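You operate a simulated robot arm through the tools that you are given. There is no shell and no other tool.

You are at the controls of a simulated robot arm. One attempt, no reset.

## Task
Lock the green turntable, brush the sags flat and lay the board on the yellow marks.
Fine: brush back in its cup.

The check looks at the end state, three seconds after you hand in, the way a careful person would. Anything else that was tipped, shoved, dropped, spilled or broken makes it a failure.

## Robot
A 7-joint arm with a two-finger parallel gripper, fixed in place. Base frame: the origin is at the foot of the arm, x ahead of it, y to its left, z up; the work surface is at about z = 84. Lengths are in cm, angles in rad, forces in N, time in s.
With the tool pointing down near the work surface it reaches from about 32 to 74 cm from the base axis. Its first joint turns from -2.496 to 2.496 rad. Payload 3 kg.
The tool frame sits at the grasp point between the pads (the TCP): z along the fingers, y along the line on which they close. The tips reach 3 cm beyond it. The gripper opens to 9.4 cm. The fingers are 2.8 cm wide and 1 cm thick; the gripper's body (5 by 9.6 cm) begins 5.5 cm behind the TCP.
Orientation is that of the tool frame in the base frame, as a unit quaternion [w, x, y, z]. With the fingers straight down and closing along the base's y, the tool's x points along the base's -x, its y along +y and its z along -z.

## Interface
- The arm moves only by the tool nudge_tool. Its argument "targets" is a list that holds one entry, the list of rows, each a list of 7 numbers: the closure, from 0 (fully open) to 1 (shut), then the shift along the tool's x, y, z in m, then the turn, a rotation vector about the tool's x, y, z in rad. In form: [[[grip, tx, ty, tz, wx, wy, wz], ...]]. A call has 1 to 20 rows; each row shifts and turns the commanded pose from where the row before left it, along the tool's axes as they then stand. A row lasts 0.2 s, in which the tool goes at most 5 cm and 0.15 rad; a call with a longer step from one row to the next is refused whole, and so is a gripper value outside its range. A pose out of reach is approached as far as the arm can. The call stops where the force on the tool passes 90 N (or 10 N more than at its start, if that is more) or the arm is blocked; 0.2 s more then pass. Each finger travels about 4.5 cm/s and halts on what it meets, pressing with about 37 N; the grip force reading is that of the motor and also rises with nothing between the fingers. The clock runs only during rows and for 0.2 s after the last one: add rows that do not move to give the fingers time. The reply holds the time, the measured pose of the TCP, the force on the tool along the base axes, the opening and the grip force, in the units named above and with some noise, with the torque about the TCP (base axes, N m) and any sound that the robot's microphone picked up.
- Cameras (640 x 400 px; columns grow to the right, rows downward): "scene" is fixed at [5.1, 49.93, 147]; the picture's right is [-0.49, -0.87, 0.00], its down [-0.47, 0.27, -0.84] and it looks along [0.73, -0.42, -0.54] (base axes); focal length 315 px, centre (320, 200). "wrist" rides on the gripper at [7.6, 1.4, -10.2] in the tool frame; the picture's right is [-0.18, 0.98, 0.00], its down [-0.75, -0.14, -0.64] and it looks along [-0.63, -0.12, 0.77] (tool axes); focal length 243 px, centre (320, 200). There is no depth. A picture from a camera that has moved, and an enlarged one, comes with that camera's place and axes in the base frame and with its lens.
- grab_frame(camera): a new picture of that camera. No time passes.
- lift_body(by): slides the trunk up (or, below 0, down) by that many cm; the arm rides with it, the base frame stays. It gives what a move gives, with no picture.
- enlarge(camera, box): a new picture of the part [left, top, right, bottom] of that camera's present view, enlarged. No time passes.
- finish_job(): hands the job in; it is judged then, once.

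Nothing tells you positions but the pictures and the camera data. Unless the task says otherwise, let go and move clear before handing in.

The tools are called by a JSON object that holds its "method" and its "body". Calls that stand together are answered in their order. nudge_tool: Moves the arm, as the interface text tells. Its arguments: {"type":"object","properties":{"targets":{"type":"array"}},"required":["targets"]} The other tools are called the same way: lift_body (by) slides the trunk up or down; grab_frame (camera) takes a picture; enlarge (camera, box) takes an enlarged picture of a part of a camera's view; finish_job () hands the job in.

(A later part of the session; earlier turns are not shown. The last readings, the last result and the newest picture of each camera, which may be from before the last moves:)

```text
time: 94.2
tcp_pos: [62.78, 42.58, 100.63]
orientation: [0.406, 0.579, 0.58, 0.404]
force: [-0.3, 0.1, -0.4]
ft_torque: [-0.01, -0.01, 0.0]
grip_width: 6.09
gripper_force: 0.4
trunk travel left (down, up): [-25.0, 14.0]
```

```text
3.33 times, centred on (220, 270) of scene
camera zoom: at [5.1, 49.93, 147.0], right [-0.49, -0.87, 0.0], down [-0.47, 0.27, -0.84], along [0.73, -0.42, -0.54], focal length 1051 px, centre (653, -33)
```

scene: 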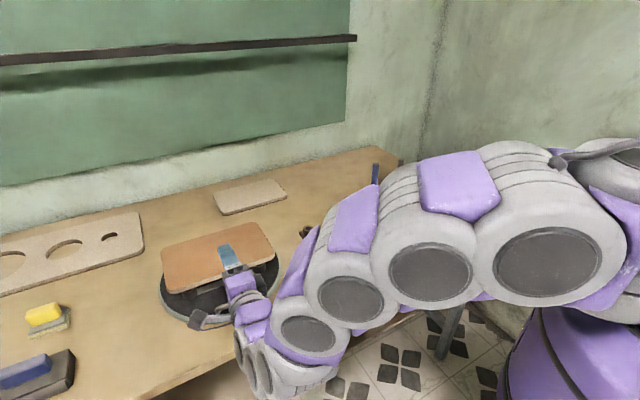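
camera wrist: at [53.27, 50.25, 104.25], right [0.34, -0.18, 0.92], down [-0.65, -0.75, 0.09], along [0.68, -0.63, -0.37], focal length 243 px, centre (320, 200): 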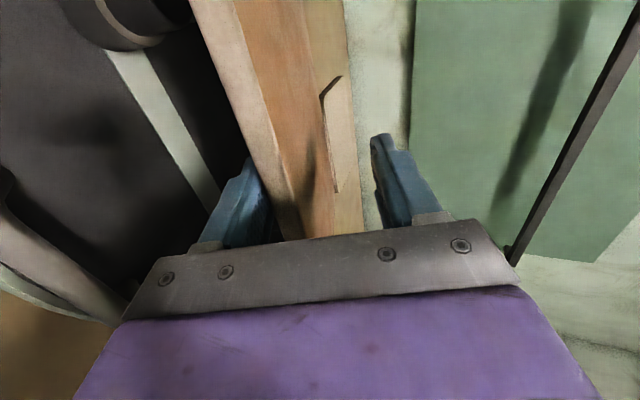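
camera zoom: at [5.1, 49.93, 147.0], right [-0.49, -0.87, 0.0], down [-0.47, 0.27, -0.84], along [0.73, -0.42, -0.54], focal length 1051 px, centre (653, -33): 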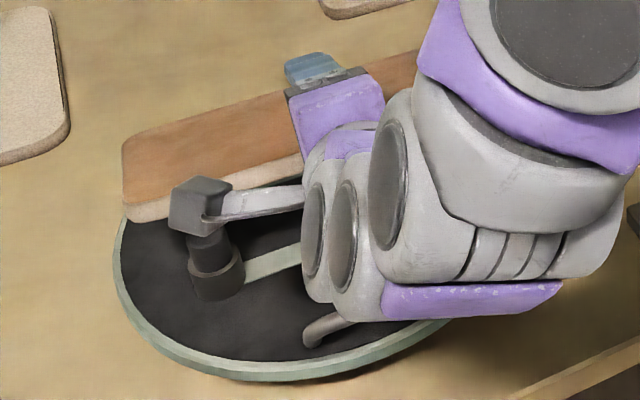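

The board is tilted about 20°, roughly flush with the lower finger. Closing the gripper while lowering the tool so that the lower finger stays put and the upper one comes down on the board.

{"method": "nudge_tool", "body": {"targets": [[[0.488, 0, -0.006, 0, 0, 0, 0], [0.615, 0, -0.006, 0, 0, 0, 0], [0.743, 0, -0.006, 0, 0, 0, 0], [0.8, 0, -0.003, 0, 0, 0, 0], [0.8, 0, 0, 0, 0, 0, 0]]]}}

{"method": "enlarge", "body": {"camera": "wrist", "box": [180, 60, 440, 240]}}

{"method": "enlarge", "body": {"camera": "scene", "box": [150, 210, 290, 330]}}

```text
time: 95.4
tcp_pos: [61.93, 42.65, 98.57]
orientation: [0.406, 0.579, 0.58, 0.404]
force: [-0.4, 0.6, -1.1]
ft_torque: [0.07, -0.02, -0.01]
grip_width: 1.98
gripper_force: 0.8
trunk travel left (down, up): [-25.0, 14.0]
```

```text
2.22 times, centred on (310, 150) of wrist
camera zoom: at [52.72, 50.27, 103.45], right [0.34, -0.18, 0.92], down [-0.65, -0.75, 0.09], along [0.68, -0.63, -0.37], focal length 539 px, centre (342, 311)
```

zoom: 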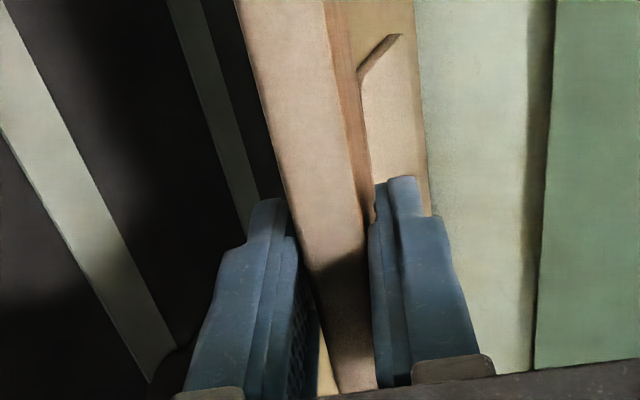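

```text
3.33 times, centred on (220, 270) of scene
camera zoom: at [5.1, 49.93, 147.0], right [-0.49, -0.87, 0.0], down [-0.47, 0.27, -0.84], along [0.73, -0.42, -0.54], focal length 1051 px, centre (653, -33)
```

zoom: 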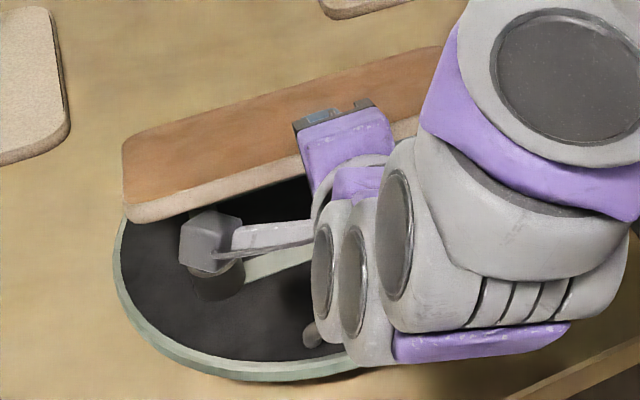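

Board lies between the pads with 2 cm opening. Closing to grip fully.

{"method": "nudge_tool", "body": {"targets": [[[0.86, 0, -0.002, 0, 0, 0, 0], [1, 0, 0, 0, 0, 0, 0], [1, 0, 0, 0, 0, 0, 0], [1, 0, 0, 0, 0, 0, 0]]]}}

{"method": "enlarge", "body": {"camera": "wrist", "box": [180, 60, 440, 240]}}

```text
time: 96.4
tcp_pos: [61.99, 42.69, 98.53]
orientation: [0.406, 0.579, 0.581, 0.404]
force: [-1.1, -0.2, 0.9]
ft_torque: [0.23, -0.12, 0.06]
grip_width: 1.9
gripper_force: 36.6
trunk travel left (down, up): [-25.0, 14.0]
```

```text
2.22 times, centred on (310, 150) of wrist
camera zoom: at [52.68, 50.27, 103.3], right [0.34, -0.18, 0.92], down [-0.65, -0.75, 0.09], along [0.68, -0.63, -0.37], focal length 539 px, centre (342, 311)
```

zoom: 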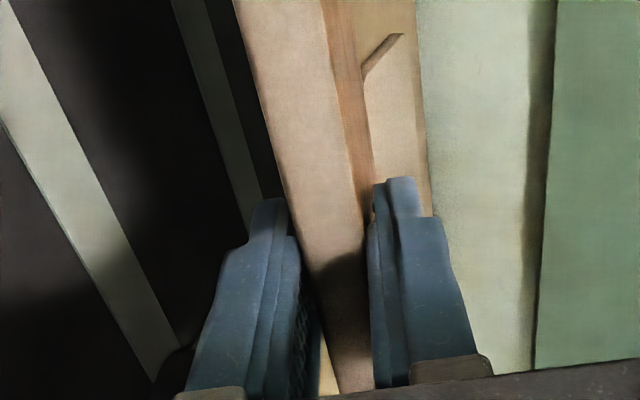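

Gripped at 1.9 cm. Lifting clear and checking the load.

{"method": "nudge_tool", "body": {"targets": [[[1, 0, 0.0094, -0.0034, 0, 0, 0], [1, 0, 0.0094, -0.0034, 0, 0, 0], [1, 0, 0.0141, -0.0051, 0, 0, 0], [1, 0, 0.0141, -0.0051, 0, 0, 0], [1, 0, 0.0141, -0.0051, 0, 0, 0], [1, 0, 0, 0, 0, 0, 0]]]}}

{"method": "grab_frame", "body": {"camera": "wrist"}}

{"method": "grab_frame", "body": {"camera": "scene"}}

```text
time: 97.8
tcp_pos: [61.94, 42.67, 104.92]
orientation: [0.406, 0.578, 0.582, 0.403]
force: [0.3, 0.0, -2.3]
ft_torque: [-0.02, 0.17, -0.02]
grip_width: 1.91
gripper_force: 37.1
trunk travel left (down, up): [-25.0, 14.0]
```

```text
taken
camera wrist: at [52.69, 50.35, 109.77], right [0.34, -0.18, 0.92], down [-0.65, -0.75, 0.09], along [0.68, -0.63, -0.37], focal length 243 px, centre (320, 200)
```

wrist: 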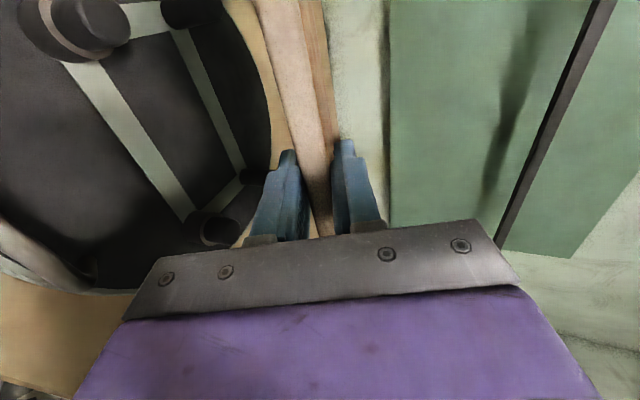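

```text
taken
```

scene: 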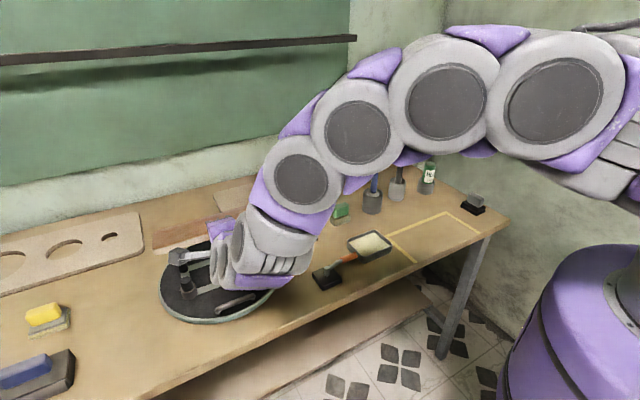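

The board is free (about 0.23 kg) and hangs firmly. Levelling it out before carrying it across.

{"method": "nudge_tool", "body": {"targets": [[[1, 0, 0, 0, -0.0873, 0, 0], [1, 0, 0, 0, -0.0873, 0, 0], [1, 0, 0, 0, -0.0873, 0, 0], [1, 0, 0, 0, -0.0873, 0, 0], [1, 0, 0, 0, 0, 0, 0]]]}}

{"method": "grab_frame", "body": {"camera": "wrist"}}

{"method": "grab_frame", "body": {"camera": "scene"}}

```text
time: 99.0
tcp_pos: [61.99, 42.7, 105.07]
orientation: [0.5, 0.499, 0.501, 0.499]
force: [-0.2, 0.1, -2.2]
ft_torque: [-0.02, 0.19, -0.02]
grip_width: 1.93
gripper_force: 37.7
trunk travel left (down, up): [-25.0, 14.0]
```

```text
taken
camera wrist: at [51.59, 50.29, 106.36], right [0.0, -0.18, 0.98], down [-0.64, -0.75, -0.14], along [0.77, -0.63, -0.12], focal length 243 px, centre (320, 200)
```

wrist: 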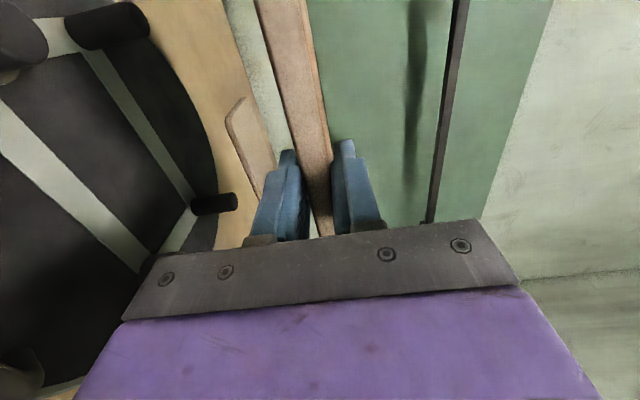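

```text
taken
```

scene: 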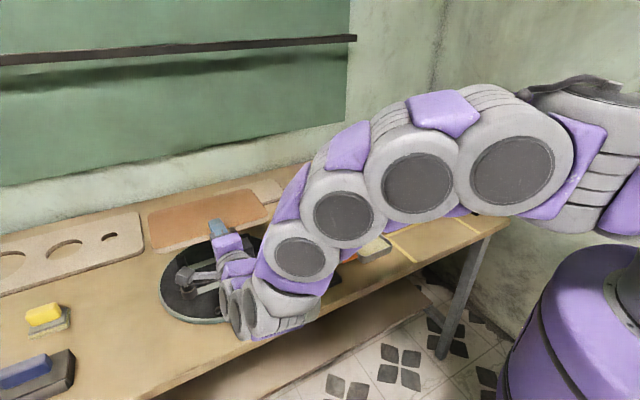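

Level. Pulling back to x ≈ 56 and carrying the board along y toward the marks at z ≈ 102–103.

{"method": "nudge_tool", "body": {"targets": [[[1, 0, -0.01, -0.03, 0, 0, 0], [1, 0, -0.01, -0.03, 0, 0, 0], [1, -0.025, 0, 0, 0, 0, 0], [1, -0.035, 0, 0, 0, 0, 0], [1, -0.035, 0, 0, 0, 0, 0], [1, -0.035, 0, 0, 0, 0, 0], [1, -0.035, 0, 0, 0, 0, 0], [1, -0.035, 0, 0, 0, 0, 0], [1, -0.035, 0, 0, 0, 0, 0], [1, 0, 0, 0, 0, 0, 0]]]}}

{"method": "grab_frame", "body": {"camera": "scene"}}

```text
time: 101.2
tcp_pos: [55.94, 19.32, 103.0]
orientation: [0.5, 0.5, 0.502, 0.498]
force: [0.6, 0.5, -2.2]
ft_torque: [-0.01, 0.2, 0.01]
grip_width: 1.91
gripper_force: 36.6
trunk travel left (down, up): [-25.0, 14.0]
```

```text
taken
```

scene: 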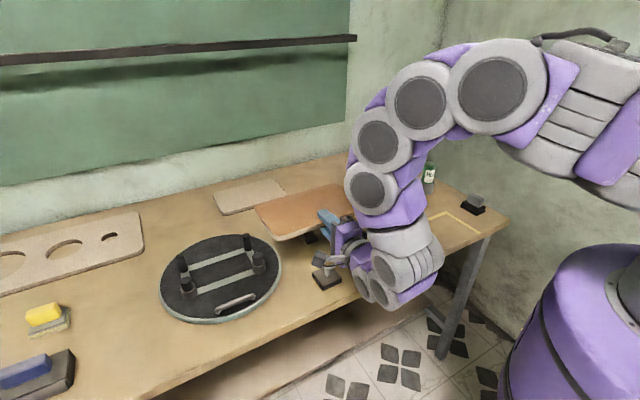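

{"method": "nudge_tool", "body": {"targets": [[[1, -0.0357, 0, 0, 0, 0, 0], [1, -0.0357, 0, 0, 0, 0, 0], [1, -0.0357, 0, 0, 0, 0, 0], [1, -0.0357, 0, 0, 0, 0, 0], [1, -0.0357, 0, 0, 0, 0, 0], [1, -0.0357, 0, 0, 0, 0, 0], [1, -0.0357, 0, 0, 0, 0, 0], [1, -0.0357, 0, 0, 0, 0, 0], [1, -0.0357, 0, 0, 0, 0, 0], [1, -0.0357, 0, 0, 0, 0, 0], [1, -0.0357, 0, 0, 0, 0, 0], [1, 0, 0, 0, 0, 0, 0]]]}}

{"method": "grab_frame", "body": {"camera": "scene"}}

{"method": "enlarge", "body": {"camera": "scene", "box": [330, 150, 510, 290]}}

```text
time: 103.8
tcp_pos: [56.05, -20.23, 103.06]
orientation: [0.499, 0.5, 0.502, 0.5]
force: [0.2, 0.0, -1.9]
ft_torque: [-0.02, 0.18, -0.02]
grip_width: 1.91
gripper_force: 37.1
trunk travel left (down, up): [-25.0, 14.0]
```

```text
taken
```

scene: 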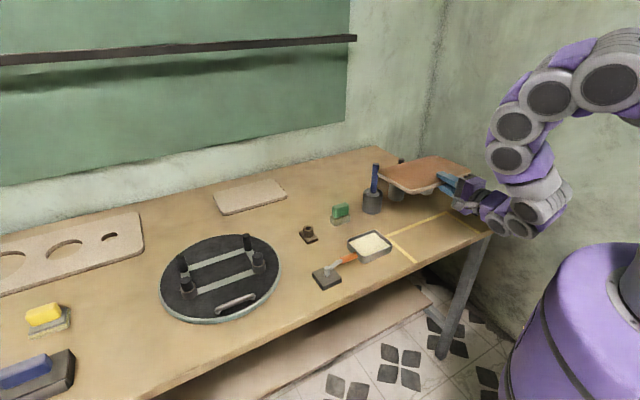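

```text
2.86 times, centred on (420, 220) of scene
camera zoom: at [5.1, 49.93, 147.0], right [-0.49, -0.87, 0.0], down [-0.47, 0.27, -0.84], along [0.73, -0.42, -0.54], focal length 901 px, centre (34, 143)
```

zoom: 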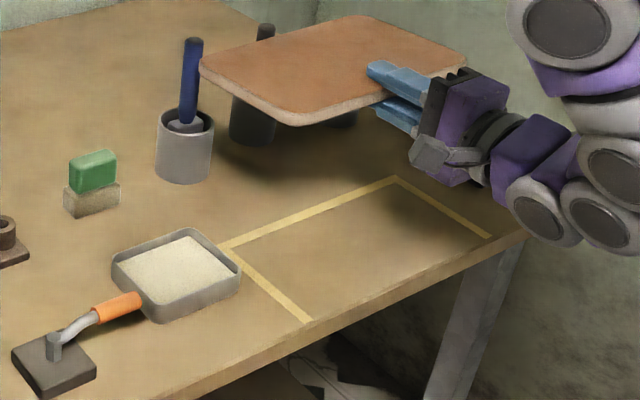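

The board hangs over the marks. I'll use the trunk to come down 8 cm, which also opens up the low reach I need in front of the table.

{"method": "lift_body", "body": {"by": -8}}

{"method": "grab_frame", "body": {"camera": "wrist"}}

{"method": "enlarge", "body": {"camera": "scene", "box": [330, 150, 510, 290]}}

```text
time: 105.0
tcp_pos: [56.05, -20.3, 94.97]
orientation: [0.5, 0.499, 0.501, 0.5]
force: [0.3, 0.3, -2.7]
ft_torque: [0.01, 0.17, 0.0]
grip_width: 1.92
gripper_force: 37.2
trunk travel left (down, up): [-17.0, 22.0]
```

```text
taken
camera wrist: at [45.74, -12.64, 96.53], right [0.0, -0.18, 0.98], down [-0.64, -0.75, -0.14], along [0.77, -0.63, -0.12], focal length 243 px, centre (320, 200)
```

wrist: 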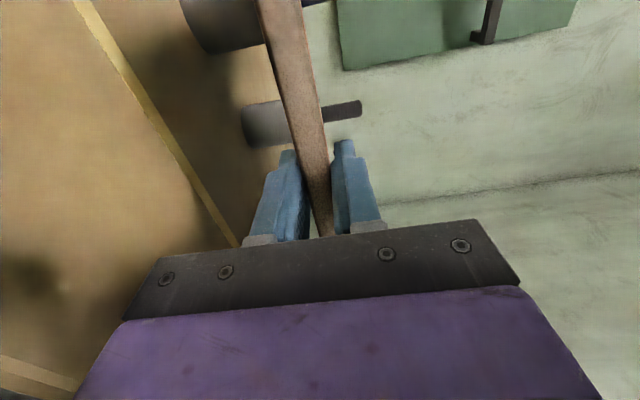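

```text
2.86 times, centred on (420, 220) of scene
camera zoom: at [5.1, 49.93, 147.0], right [-0.49, -0.87, 0.0], down [-0.47, 0.27, -0.84], along [0.73, -0.42, -0.54], focal length 901 px, centre (34, 143)
```

zoom: 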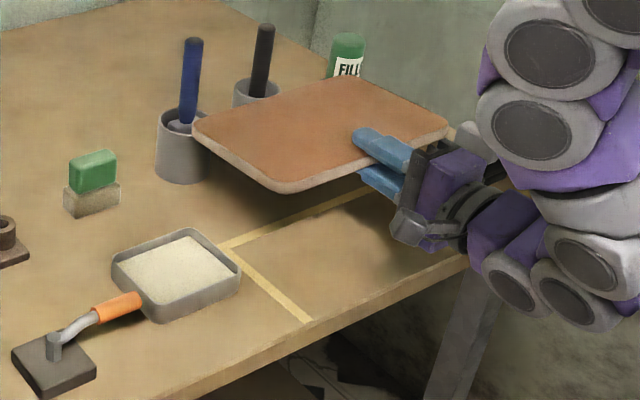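

The board's near edge is at the TCP (3 cm grip), its centre about 1.6 cm to the +y side of the tool. I'll shift accordingly and come down and back, keeping the gripper body in front of the table edge.

{"method": "nudge_tool", "body": {"targets": [[[1, -0.0075, -0.0125, -0.0125, 0, 0, 0], [1, -0.0075, -0.0125, -0.0125, 0, 0, 0], [1, 0, -0.0125, -0.0125, 0, 0, 0], [1, 0, -0.0125, -0.0125, 0, 0, 0], [1, 0, -0.01, -0.015, 0, 0, 0], [1, 0, -0.01, -0.015, 0, 0, 0], [1, 0, -0.005, -0.015, 0, 0, 0], [1, 0, -0.005, -0.015, 0, 0, 0], [1, 0, 0, 0, 0, 0, 0]]]}}

{"method": "grab_frame", "body": {"camera": "wrist"}}

{"method": "enlarge", "body": {"camera": "scene", "box": [330, 150, 510, 290]}}

```text
time: 107.0
tcp_pos: [45.09, -21.64, 87.12]
orientation: [0.5, 0.5, 0.501, 0.499]
force: [-0.5, 0.2, -1.6]
ft_torque: [0.01, 0.17, 0.01]
grip_width: 1.93
gripper_force: 36.7
out of reach, approached as far as the arm can: row 3, 4
trunk travel left (down, up): [-17.0, 22.0]
```

```text
taken
camera wrist: at [34.75, -14.02, 88.53], right [0.0, -0.18, 0.98], down [-0.64, -0.75, -0.14], along [0.77, -0.63, -0.12], focal length 243 px, centre (320, 200)
```

wrist: 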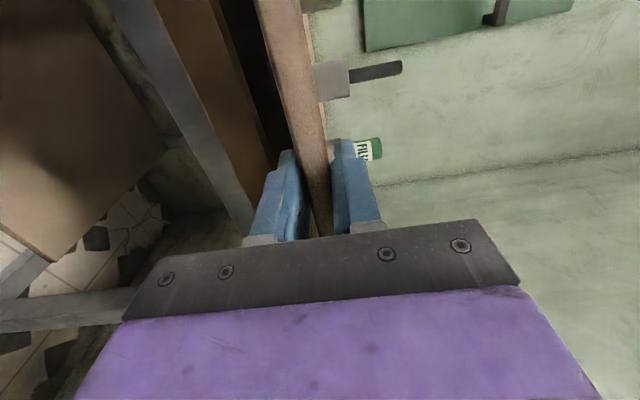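

```text
2.86 times, centred on (420, 220) of scene
camera zoom: at [5.1, 49.93, 147.0], right [-0.49, -0.87, 0.0], down [-0.47, 0.27, -0.84], along [0.73, -0.42, -0.54], focal length 901 px, centre (34, 143)
```

zoom: 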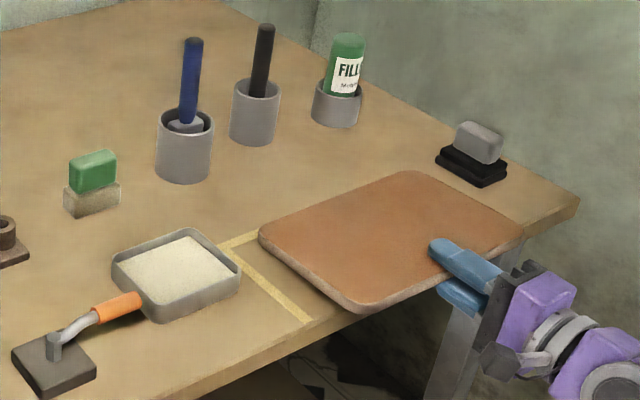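

The board hovers about 2 cm above the table, nearly centred between the side marks. A 0.6 cm shift to the right, then lowering until it lies on the table.

{"method": "nudge_tool", "body": {"targets": [[[1, -0.006, 0, 0, 0, 0, 0], [1, 0, -0.008, 0, 0, 0, 0], [1, 0, -0.006, 0, 0, 0, 0], [1, 0, 0, 0, 0, 0, 0]]]}}

{"method": "enlarge", "body": {"camera": "scene", "box": [380, 190, 510, 290]}}

```text
time: 108.0
tcp_pos: [45.06, -22.36, 85.64]
orientation: [0.5, 0.5, 0.501, 0.499]
force: [0.5, -0.4, -0.8]
ft_torque: [0.1, -0.05, -0.11]
grip_width: 1.9
gripper_force: 37.1
trunk travel left (down, up): [-17.0, 22.0]
```

```text
4.00 times, centred on (445, 240) of scene
camera zoom: at [5.1, 49.93, 147.0], right [-0.49, -0.87, 0.0], down [-0.47, 0.27, -0.84], along [0.73, -0.42, -0.54], focal length 1261 px, centre (-180, 40)
```

zoom: 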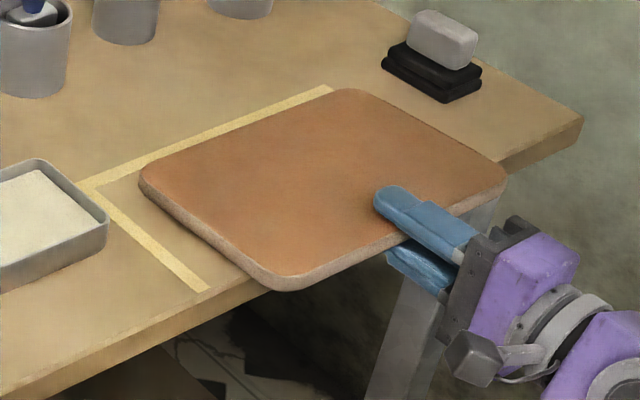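

The far edge has just touched down. Lowering the last few millimetres.

{"method": "nudge_tool", "body": {"targets": [[[1, 0, -0.003, 0, 0, 0, 0], [1, 0, 0, 0, 0, 0, 0]]]}}

{"method": "nudge_tool", "body": {"targets": [[[1, 0, -0.002, 0, 0, 0, 0], [1, 0, 0, 0, 0, 0, 0]]]}}

{"method": "enlarge", "body": {"camera": "scene", "box": [380, 190, 510, 290]}}

{"method": "grab_frame", "body": {"camera": "wrist"}}

```text
time: 108.6
tcp_pos: [45.0, -22.38, 85.26]
orientation: [0.5, 0.5, 0.5, 0.5]
force: [0.4, -0.4, -1.4]
ft_torque: [0.1, 0.03, 0.07]
grip_width: 1.91
gripper_force: 37.2
trunk travel left (down, up): [-17.0, 22.0]
```

```text
time: 109.2
tcp_pos: [44.92, -22.32, 85.19]
orientation: [0.5, 0.5, 0.5, 0.5]
force: [0.1, -0.7, -0.6]
ft_torque: [0.1, -0.04, -0.09]
grip_width: 1.93
gripper_force: 37.0
trunk travel left (down, up): [-17.0, 22.0]
```

```text
4.00 times, centred on (445, 240) of scene
camera zoom: at [5.1, 49.93, 147.0], right [-0.49, -0.87, 0.0], down [-0.47, 0.27, -0.84], along [0.73, -0.42, -0.54], focal length 1261 px, centre (-180, 40)
```

zoom: 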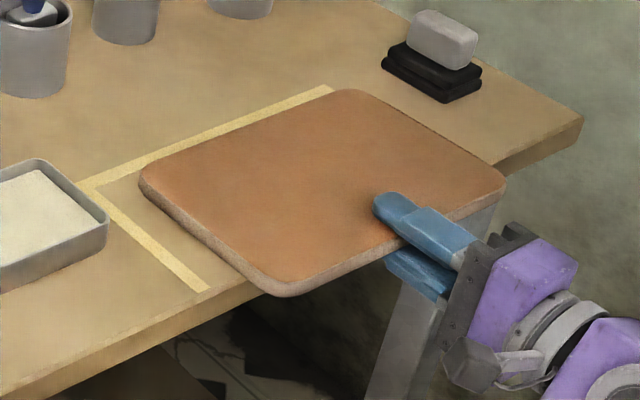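

```text
taken
camera wrist: at [34.67, -14.77, 86.6], right [0.0, -0.18, 0.98], down [-0.64, -0.75, -0.14], along [0.77, -0.63, -0.12], focal length 243 px, centre (320, 200)
```

wrist: 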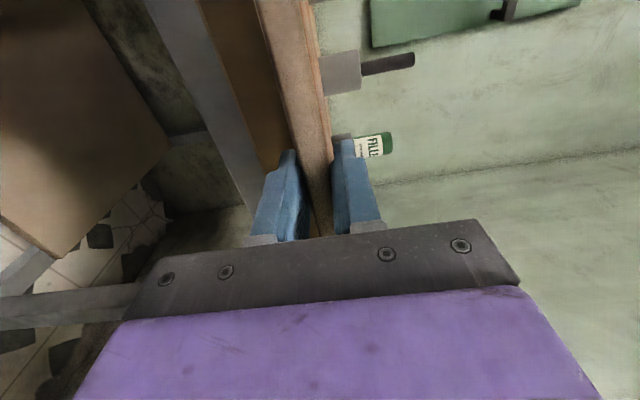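

Comparing with the side marks, the board is about 0.7 cm too far right. Lifting slightly, shifting back, and setting it down again.

{"method": "nudge_tool", "body": {"targets": [[[1, 0, 0.008, 0, 0, 0, 0], [1, 0.007, 0, 0, 0, 0, 0], [1, 0, -0.006, 0, 0, 0, 0], [1, 0, -0.004, 0, 0, 0, 0], [1, 0, -0.002, 0, 0, 0, 0], [1, 0, 0, 0, 0, 0, 0]]]}}

{"method": "enlarge", "body": {"camera": "scene", "box": [380, 190, 510, 290]}}

```text
time: 110.6
tcp_pos: [45.04, -21.73, 84.77]
orientation: [0.5, 0.5, 0.501, 0.5]
force: [0.7, 0.2, -0.8]
ft_torque: [0.07, -0.1, 0.0]
grip_width: 1.9
gripper_force: 37.1
trunk travel left (down, up): [-17.0, 22.0]
```

```text
4.00 times, centred on (445, 240) of scene
camera zoom: at [5.1, 49.93, 147.0], right [-0.49, -0.87, 0.0], down [-0.47, 0.27, -0.84], along [0.73, -0.42, -0.54], focal length 1261 px, centre (-180, 40)
```

zoom: 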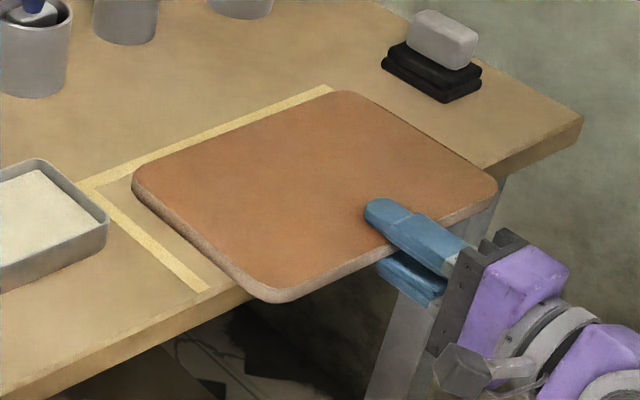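

{"method": "nudge_tool", "body": {"targets": [[[1, 0, -0.002, 0, 0, 0, 0], [1, 0, 0, 0, 0, 0, 0]]]}}

{"method": "nudge_tool", "body": {"targets": [[[1, 0, -0.002, 0, 0, 0, 0], [1, 0, 0, 0, 0, 0, 0]]]}}

{"method": "enlarge", "body": {"camera": "scene", "box": [400, 210, 480, 280]}}

```text
time: 111.2
tcp_pos: [45.12, -21.82, 84.65]
orientation: [0.5, 0.5, 0.5, 0.5]
force: [2.3, -0.1, 10.2]
ft_torque: [0.06, -0.23, 0.08]
grip_width: 1.9
gripper_force: 37.2
trunk travel left (down, up): [-17.0, 22.0]
```

```text
time: 111.8
tcp_pos: [45.0, -21.67, 84.54]
orientation: [0.5, 0.499, 0.501, 0.499]
force: [2.6, -0.4, 17.6]
ft_torque: [0.11, -0.53, -0.2]
grip_width: 1.93
gripper_force: 36.6
trunk travel left (down, up): [-17.0, 22.0]
```

```text
5.71 times, centred on (440, 245) of scene
camera zoom: at [5.1, 49.93, 147.0], right [-0.49, -0.87, 0.0], down [-0.47, 0.27, -0.84], along [0.73, -0.42, -0.54], focal length 1802 px, centre (-366, -57)
```

zoom: 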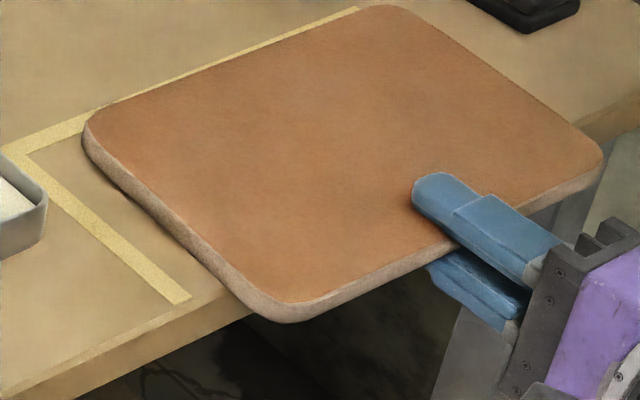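

The board is down flat. Easing off the pressure, opening, and backing straight out.

{"method": "nudge_tool", "body": {"targets": [[[1, 0, 0.003, 0, 0, 0, 0], [0.75, 0, 0, 0, 0, 0, 0], [0.65, 0, 0, 0, 0, 0, 0], [0.55, 0, 0, 0, 0, 0, 0], [0.55, 0, 0, 0, 0, 0, 0]]]}}

{"method": "enlarge", "body": {"camera": "scene", "box": [400, 200, 500, 280]}}

```text
time: 113.0
tcp_pos: [45.02, -21.74, 84.8]
orientation: [0.5, 0.5, 0.501, 0.499]
force: [-0.7, -0.6, 0.0]
ft_torque: [0.0, 0.02, 0.01]
grip_width: 4.21
gripper_force: 0.0
trunk travel left (down, up): [-17.0, 22.0]
```

```text
5.00 times, centred on (450, 240) of scene
camera zoom: at [5.1, 49.93, 147.0], right [-0.49, -0.87, 0.0], down [-0.47, 0.27, -0.84], along [0.73, -0.42, -0.54], focal length 1576 px, centre (-330, 0)
```

zoom: 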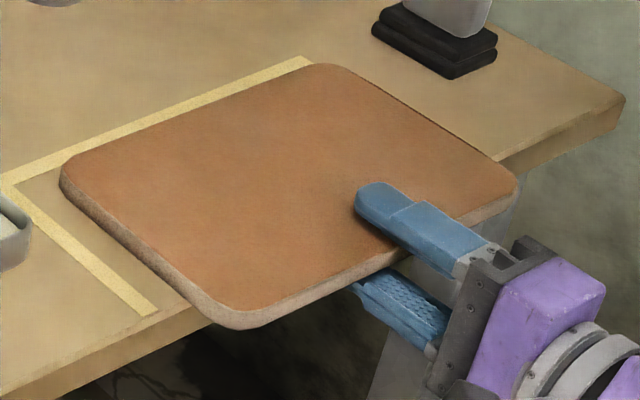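

Released cleanly. Retracting, then closing the fingers so they can push the board's near edge.

{"method": "nudge_tool", "body": {"targets": [[[0.55, 0, 0, -0.025, 0, 0, 0], [0.55, 0, 0, -0.025, 0, 0, 0], [0.8, 0, 0, -0.005, 0, 0, 0], [1, 0, 0, 0, 0, 0, 0], [1, 0, 0, 0, 0, 0, 0], [1, 0, 0, 0, 0, 0, 0]]]}}

{"method": "grab_frame", "body": {"camera": "wrist"}}

{"method": "enlarge", "body": {"camera": "scene", "box": [380, 190, 510, 290]}}

```text
time: 114.4
tcp_pos: [39.41, -21.73, 84.78]
orientation: [0.499, 0.5, 0.501, 0.499]
force: [1.0, 0.1, -1.0]
ft_torque: [-0.01, 0.0, 0.0]
grip_width: 0.0
gripper_force: 33.2
trunk travel left (down, up): [-17.0, 22.0]
```

```text
taken
camera wrist: at [29.19, -14.14, 86.15], right [0.0, -0.18, 0.98], down [-0.64, -0.75, -0.14], along [0.77, -0.63, -0.12], focal length 243 px, centre (320, 200)
```

wrist: 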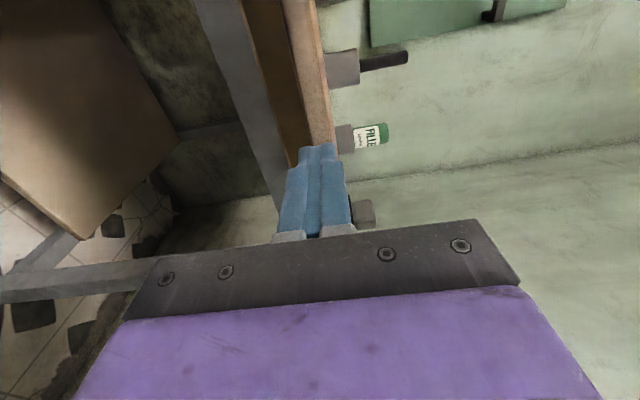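

```text
4.00 times, centred on (445, 240) of scene
camera zoom: at [5.1, 49.93, 147.0], right [-0.49, -0.87, 0.0], down [-0.47, 0.27, -0.84], along [0.73, -0.42, -0.54], focal length 1261 px, centre (-180, 40)
```

zoom: 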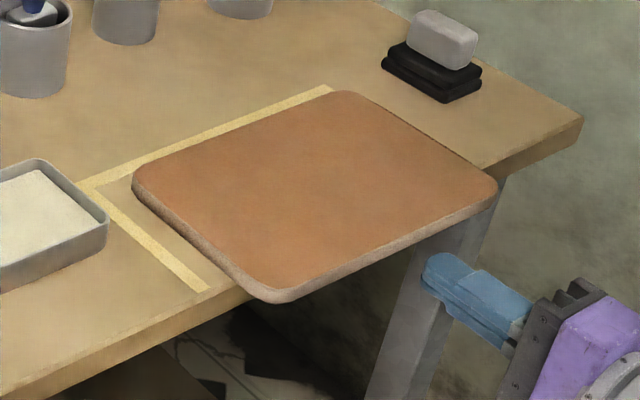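

The board lies stably with an overhang. I'll zoom in to measure the gap to the far mark and any yaw before pushing.

{"method": "enlarge", "body": {"camera": "scene", "box": [385, 205, 455, 250]}}

{"method": "enlarge", "body": {"camera": "scene", "box": [395, 225, 495, 275]}}

```text
8.89 times, centred on (420, 228) of scene
camera zoom: at [5.1, 49.93, 147.0], right [-0.49, -0.87, 0.0], down [-0.47, 0.27, -0.84], along [0.73, -0.42, -0.54], focal length 2802 px, centre (-569, -44)
```

zoom: 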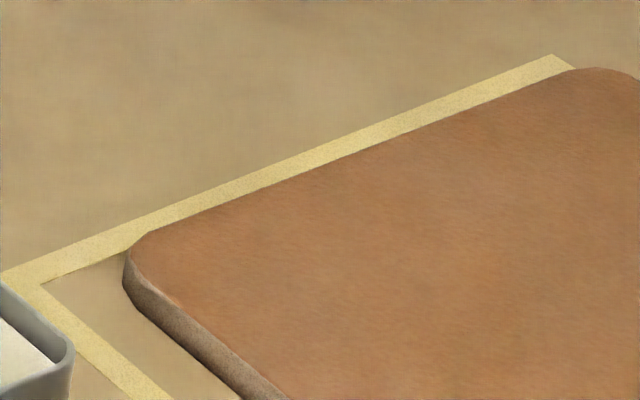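

```text
6.40 times, centred on (445, 250) of scene
camera zoom: at [5.1, 49.93, 147.0], right [-0.49, -0.87, 0.0], down [-0.47, 0.27, -0.84], along [0.73, -0.42, -0.54], focal length 2018 px, centre (-480, -120)
```

zoom: 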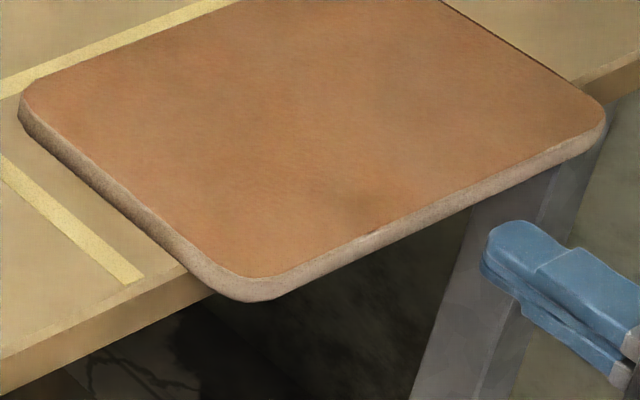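

The board lies parallel to the far mark, about 1.5–2 cm short of it. I'll turn the tool downward here in front of the table so the wrist camera can measure from above.

{"method": "nudge_tool", "body": {"targets": [[[1, 0, 0, 0, 0.1428, 0, 0], [1, 0, 0, 0, 0.1428, 0, 0], [1, 0, 0, 0, 0.1428, 0, 0], [1, 0, 0, 0, 0.1428, 0, 0], [1, 0, 0, 0, 0.1428, 0, 0], [1, 0, 0, 0, 0.1428, 0, 0], [1, 0, 0, 0, 0.1428, 0, 0], [1, 0, 0, 0, 0.1428, 0, 0], [1, 0, 0, 0, 0.1428, 0, 0], [1, 0, 0, 0, 0.1428, 0, 0], [1, 0, 0, 0, 0.1428, 0, 0], [1, 0, 0, -0.03, 0, 0, 0], [1, 0, 0, -0.045, 0, 0, 0], [1, 0, 0, -0.045, 0, 0, 0], [1, 0, 0, -0.045, 0, 0, 0], [1, 0, 0, -0.045, 0, 0, 0], [1, 0, 0, -0.045, 0, 0, 0], [1, 0, 0, 0, 0, 0, 0]]]}}

{"method": "grab_frame", "body": {"camera": "wrist"}}

{"method": "grab_frame", "body": {"camera": "scene"}}

```text
time: 118.2
tcp_pos: [39.6, -21.61, 110.27]
orientation: [-0.001, 0.707, 0.707, -0.002]
force: [0.0, 0.9, -0.1]
ft_torque: [0.0, -0.03, -0.01]
grip_width: 0.03
gripper_force: 32.6
trunk travel left (down, up): [-17.0, 22.0]
```

```text
taken
camera wrist: at [40.97, -14.1, 120.55], right [0.98, -0.18, 0.0], down [-0.14, -0.75, 0.64], along [-0.12, -0.63, -0.77], focal length 243 px, centre (320, 200)
```

wrist: 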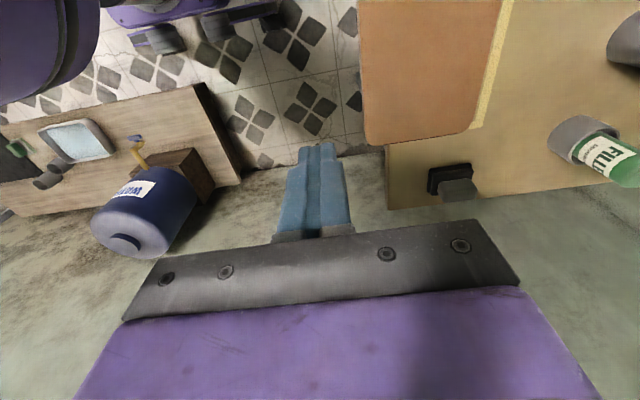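

```text
taken
```

scene: 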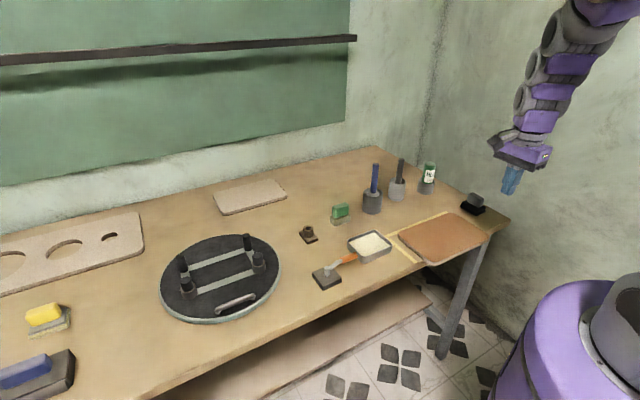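

From above, the board's right end seems to be covering the right-hand mark. Moving the camera to see the whole target area.

{"method": "nudge_tool", "body": {"targets": [[[1, 0.035, 0.0375, -0.01, 0, 0, 0], [1, 0.035, 0.0375, -0.01, 0, 0, 0], [1, 0.035, 0.0375, -0.01, 0, 0, 0], [1, 0.035, 0.0375, -0.01, 0, 0, 0], [1, 0, 0, 0, 0, 0, 0]]]}}

{"method": "grab_frame", "body": {"camera": "wrist"}}

{"method": "enlarge", "body": {"camera": "wrist", "box": [200, 0, 440, 150]}}

```text
refused: row 1 steps farther than a row can; nothing moved
```

```text
taken
camera wrist: at [40.97, -14.1, 120.55], right [0.98, -0.18, 0.0], down [-0.14, -0.75, 0.64], along [-0.12, -0.63, -0.77], focal length 243 px, centre (320, 200)
```

wrist: 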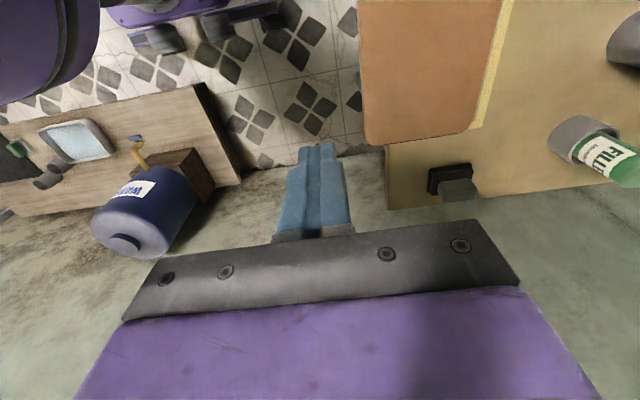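

```text
2.67 times, centred on (320, 75) of wrist
camera zoom: at [40.97, -14.1, 120.55], right [0.98, -0.18, 0.0], down [-0.14, -0.75, 0.64], along [-0.12, -0.63, -0.77], focal length 647 px, centre (320, 533)
```

zoom: 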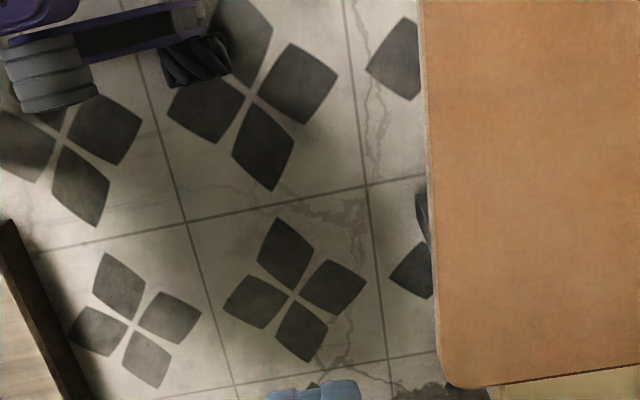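

{"method": "nudge_tool", "body": {"targets": [[[1, 0.028, 0.03, -0.008, 0, 0, 0], [1, 0.028, 0.03, -0.008, 0, 0, 0], [1, 0.028, 0.03, -0.008, 0, 0, 0], [1, 0.028, 0.03, -0.008, 0, 0, 0], [1, 0.028, 0.03, -0.008, 0, 0, 0], [1, 0, 0, 0, 0, 0, 0]]]}}

{"method": "grab_frame", "body": {"camera": "wrist"}}

{"method": "enlarge", "body": {"camera": "wrist", "box": [180, 0, 440, 160]}}

```text
time: 119.6
tcp_pos: [54.27, -7.34, 114.42]
orientation: [0.001, 0.707, 0.707, -0.001]
force: [-0.1, 0.2, 0.7]
ft_torque: [0.01, -0.01, 0.03]
grip_width: 0.0
gripper_force: 33.0
trunk travel left (down, up): [-17.0, 22.0]
```

```text
taken
camera wrist: at [55.66, 0.29, 124.57], right [0.98, -0.18, 0.0], down [-0.14, -0.75, 0.65], along [-0.12, -0.63, -0.76], focal length 243 px, centre (320, 200)
```

wrist: 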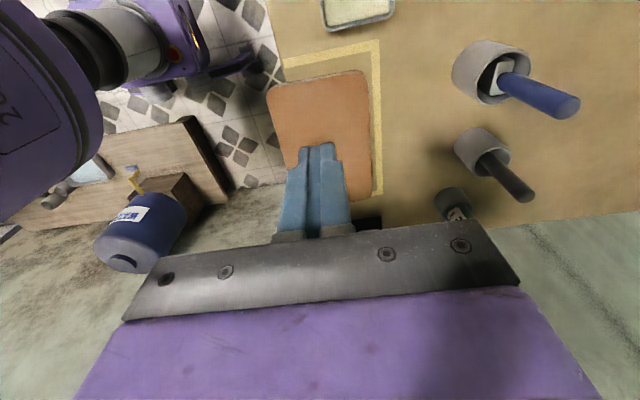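

```text
2.46 times, centred on (310, 80) of wrist
camera zoom: at [55.66, 0.29, 124.57], right [0.98, -0.18, 0.0], down [-0.14, -0.75, 0.65], along [-0.12, -0.63, -0.76], focal length 597 px, centre (345, 495)
```

zoom: 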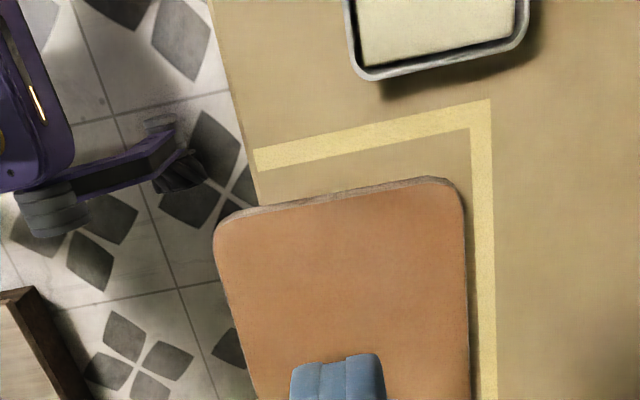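

Overhead view: the board's left edge is at y ≈ -8.95 (mark's inner edge at -7.0) and its far edge about 0.85 cm short of the far mark. It needs about +1.4 cm in y and +0.5 cm in x, so I'll first push gently on its right end.

{"method": "nudge_tool", "body": {"targets": [[[1, -0.0384, -0.0016, 0.012, 0, 0, 0], [1, -0.0384, -0.0016, 0.012, 0, 0, 0], [1, -0.0384, -0.0016, 0.012, 0, 0, 0], [1, -0.0384, -0.0016, 0.012, 0, 0, 0], [1, -0.0384, -0.0016, 0.012, 0, 0, 0], [1, -0.0384, -0.0016, 0.012, 0, 0, 0], [1, -0.0384, -0.0016, 0.012, 0, 0, 0], [1, -0.0384, -0.0016, 0.012, 0, 0, 0], [1, 0, 0, 0, 0, 0, 0]]]}}

{"method": "grab_frame", "body": {"camera": "wrist"}}

{"method": "enlarge", "body": {"camera": "scene", "box": [380, 150, 510, 280]}}

```text
time: 121.6
tcp_pos: [53.29, -38.34, 104.49]
orientation: [0.0, 0.707, 0.707, -0.001]
force: [0.6, -0.4, 0.4]
ft_torque: [0.0, -0.01, -0.01]
grip_width: 0.0
gripper_force: 33.0
trunk travel left (down, up): [-17.0, 22.0]
```

```text
taken
camera wrist: at [54.67, -30.78, 114.77], right [0.98, -0.18, 0.0], down [-0.14, -0.75, 0.64], along [-0.12, -0.63, -0.77], focal length 243 px, centre (320, 200)
```

wrist: 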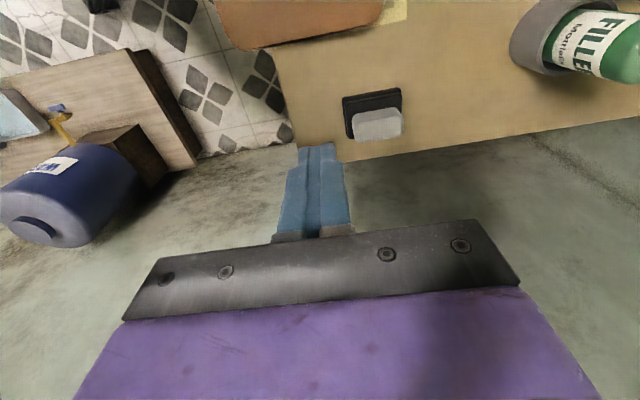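

```text
3.08 times, centred on (445, 215) of scene
camera zoom: at [5.1, 49.93, 147.0], right [-0.49, -0.87, 0.0], down [-0.47, 0.27, -0.84], along [0.73, -0.42, -0.54], focal length 970 px, centre (-65, 154)
```

zoom: 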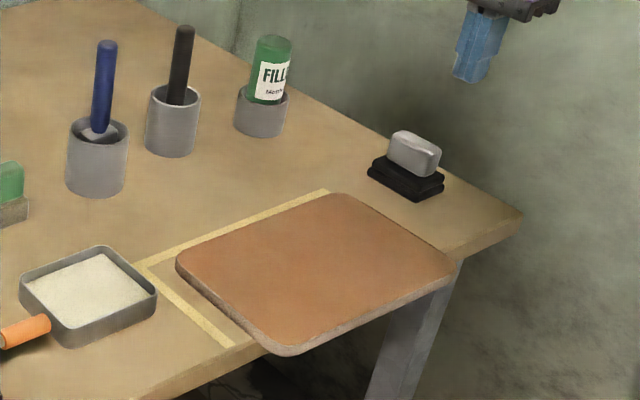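

{"method": "enlarge", "body": {"camera": "wrist", "box": [200, 0, 440, 150]}}

```text
2.67 times, centred on (320, 75) of wrist
camera zoom: at [54.67, -30.78, 114.77], right [0.98, -0.18, 0.0], down [-0.14, -0.75, 0.64], along [-0.12, -0.63, -0.77], focal length 647 px, centre (320, 533)
```

zoom: 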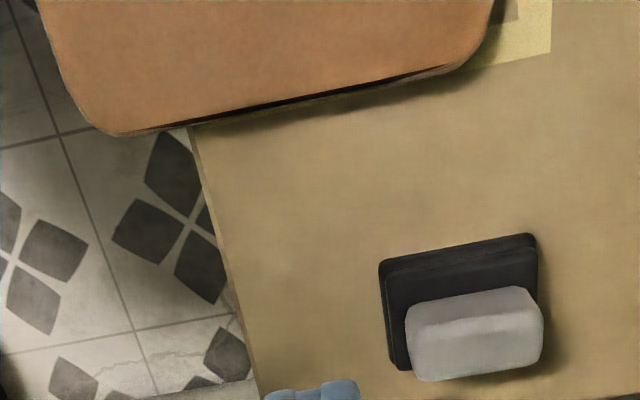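

The board is 25 cm long (right end at y ≈ -33.9), so +1.4 cm centres it. Lowering the closed fingers beside its right end, clear of the black block, then pushing slowly in +y.

{"method": "nudge_tool", "body": {"targets": [[[1, 0.018, -0.005, 0, 0, 0, 0], [1, 0, 0, 0.045, 0, 0, 0], [1, 0, 0, 0.045, 0, 0, 0], [1, 0, 0, 0.045, 0, 0, 0], [1, 0, 0, 0.03, 0, 0, 0], [1, 0, 0, 0.005, 0, 0, 0], [1, 0, 0, 0, 0, 0, 0]]]}}

{"method": "enlarge", "body": {"camera": "wrist", "box": [200, 0, 440, 150]}}

{"method": "enlarge", "body": {"camera": "scene", "box": [420, 170, 510, 270]}}

```text
time: 123.2
tcp_pos: [52.93, -36.59, 87.56]
orientation: [0.0, 0.707, 0.707, -0.002]
force: [-0.1, 1.0, -1.0]
ft_torque: [-0.02, 0.03, -0.02]
grip_width: 0.03
gripper_force: 33.0
trunk travel left (down, up): [-17.0, 22.0]
```

```text
2.67 times, centred on (320, 75) of wrist
camera zoom: at [54.23, -29.01, 97.84], right [0.98, -0.18, 0.0], down [-0.14, -0.75, 0.64], along [-0.12, -0.63, -0.76], focal length 647 px, centre (320, 533)
```

zoom: 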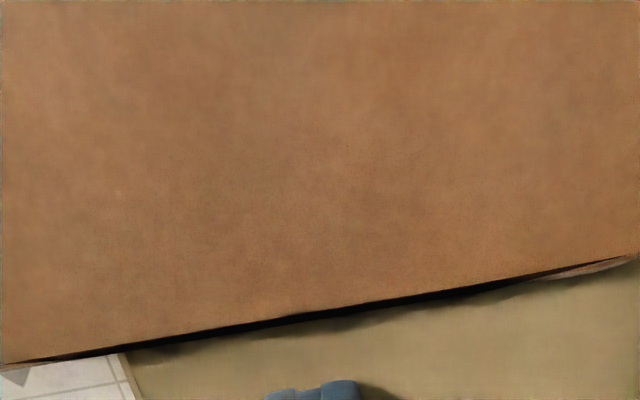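

```text
4.00 times, centred on (465, 220) of scene
camera zoom: at [5.1, 49.93, 147.0], right [-0.49, -0.87, 0.0], down [-0.47, 0.27, -0.84], along [0.73, -0.42, -0.54], focal length 1261 px, centre (-260, 120)
```

zoom: 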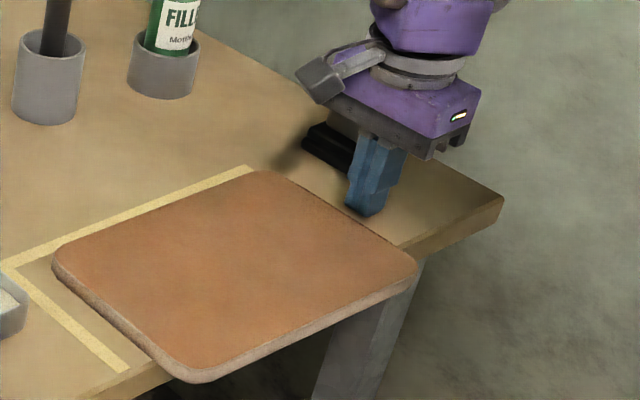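

{"method": "nudge_tool", "body": {"targets": [[[1, 0.005, 0, 0, 0, 0, 0], [1, 0.004, 0, 0, 0, 0, 0], [1, 0.003, 0, 0, 0, 0, 0], [1, 0.003, 0, 0, 0, 0, 0], [1, 0.003, 0, 0, 0, 0, 0], [1, 0.003, 0, 0, 0, 0, 0], [1, 0, 0, 0, 0, 0, 0]]]}}

{"method": "enlarge", "body": {"camera": "scene", "box": [380, 190, 510, 290]}}

```text
time: 124.8
tcp_pos: [52.76, -34.53, 87.53]
orientation: [0.0, 0.707, 0.707, -0.002]
force: [-0.4, -1.2, 1.4]
ft_torque: [-0.05, -0.01, -0.01]
grip_width: 0.0
gripper_force: 32.2
trunk travel left (down, up): [-17.0, 22.0]
```

```text
4.00 times, centred on (445, 240) of scene
camera zoom: at [5.1, 49.93, 147.0], right [-0.49, -0.87, 0.0], down [-0.47, 0.27, -0.84], along [0.73, -0.42, -0.54], focal length 1261 px, centre (-180, 40)
```

zoom: 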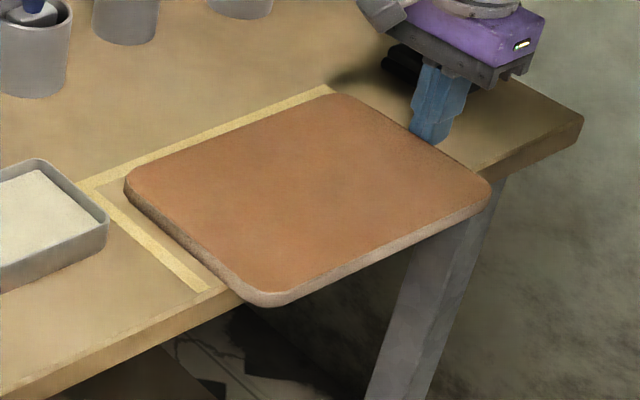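

The board slides with about 1 N. A further 0.6 cm.

{"method": "nudge_tool", "body": {"targets": [[[1, 0.002, 0, 0, 0, 0, 0], [1, 0.002, 0, 0, 0, 0, 0], [1, 0.002, 0, 0, 0, 0, 0], [1, 0, 0, 0, 0, 0, 0], [1, -0.01, 0, 0, 0, 0, 0], [1, -0.01, 0, -0.005, 0, 0, 0], [1, 0, 0, -0.04, 0, 0, 0], [1, 0, 0, -0.045, 0, 0, 0], [1, 0, 0, -0.045, 0, 0, 0], [1, 0, 0, -0.045, 0, 0, 0], [1, 0, 0, 0, 0, 0, 0]]]}}

{"method": "enlarge", "body": {"camera": "scene", "box": [380, 190, 510, 290]}}

{"method": "enlarge", "body": {"camera": "wrist", "box": [200, 0, 440, 150]}}

```text
time: 127.2
tcp_pos: [52.76, -36.01, 105.71]
orientation: [0.0, 0.707, 0.707, -0.002]
force: [-1.1, 0.7, 0.6]
ft_torque: [-0.02, 0.03, -0.03]
grip_width: 0.01
gripper_force: 33.4
trunk travel left (down, up): [-17.0, 22.0]
```

```text
4.00 times, centred on (445, 240) of scene
camera zoom: at [5.1, 49.93, 147.0], right [-0.49, -0.87, 0.0], down [-0.47, 0.27, -0.84], along [0.73, -0.42, -0.54], focal length 1261 px, centre (-180, 40)
```

zoom: 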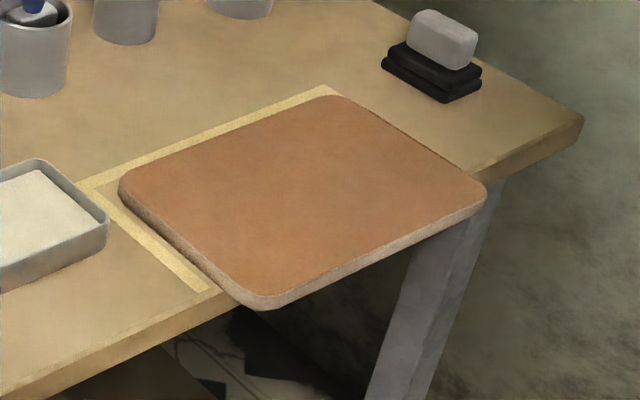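

```text
2.67 times, centred on (320, 75) of wrist
camera zoom: at [54.05, -28.33, 115.97], right [0.98, -0.18, 0.0], down [-0.14, -0.75, 0.64], along [-0.12, -0.63, -0.77], focal length 647 px, centre (320, 533)
```

zoom: 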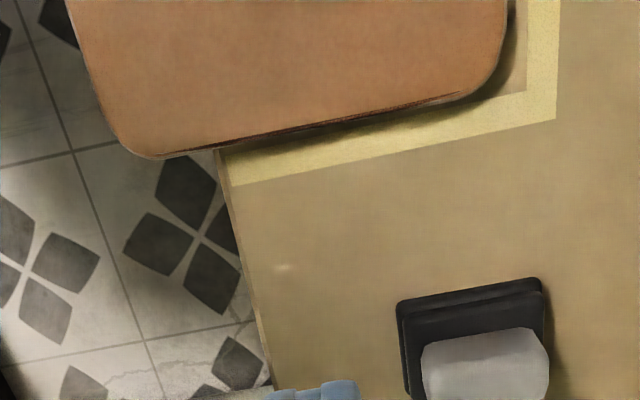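

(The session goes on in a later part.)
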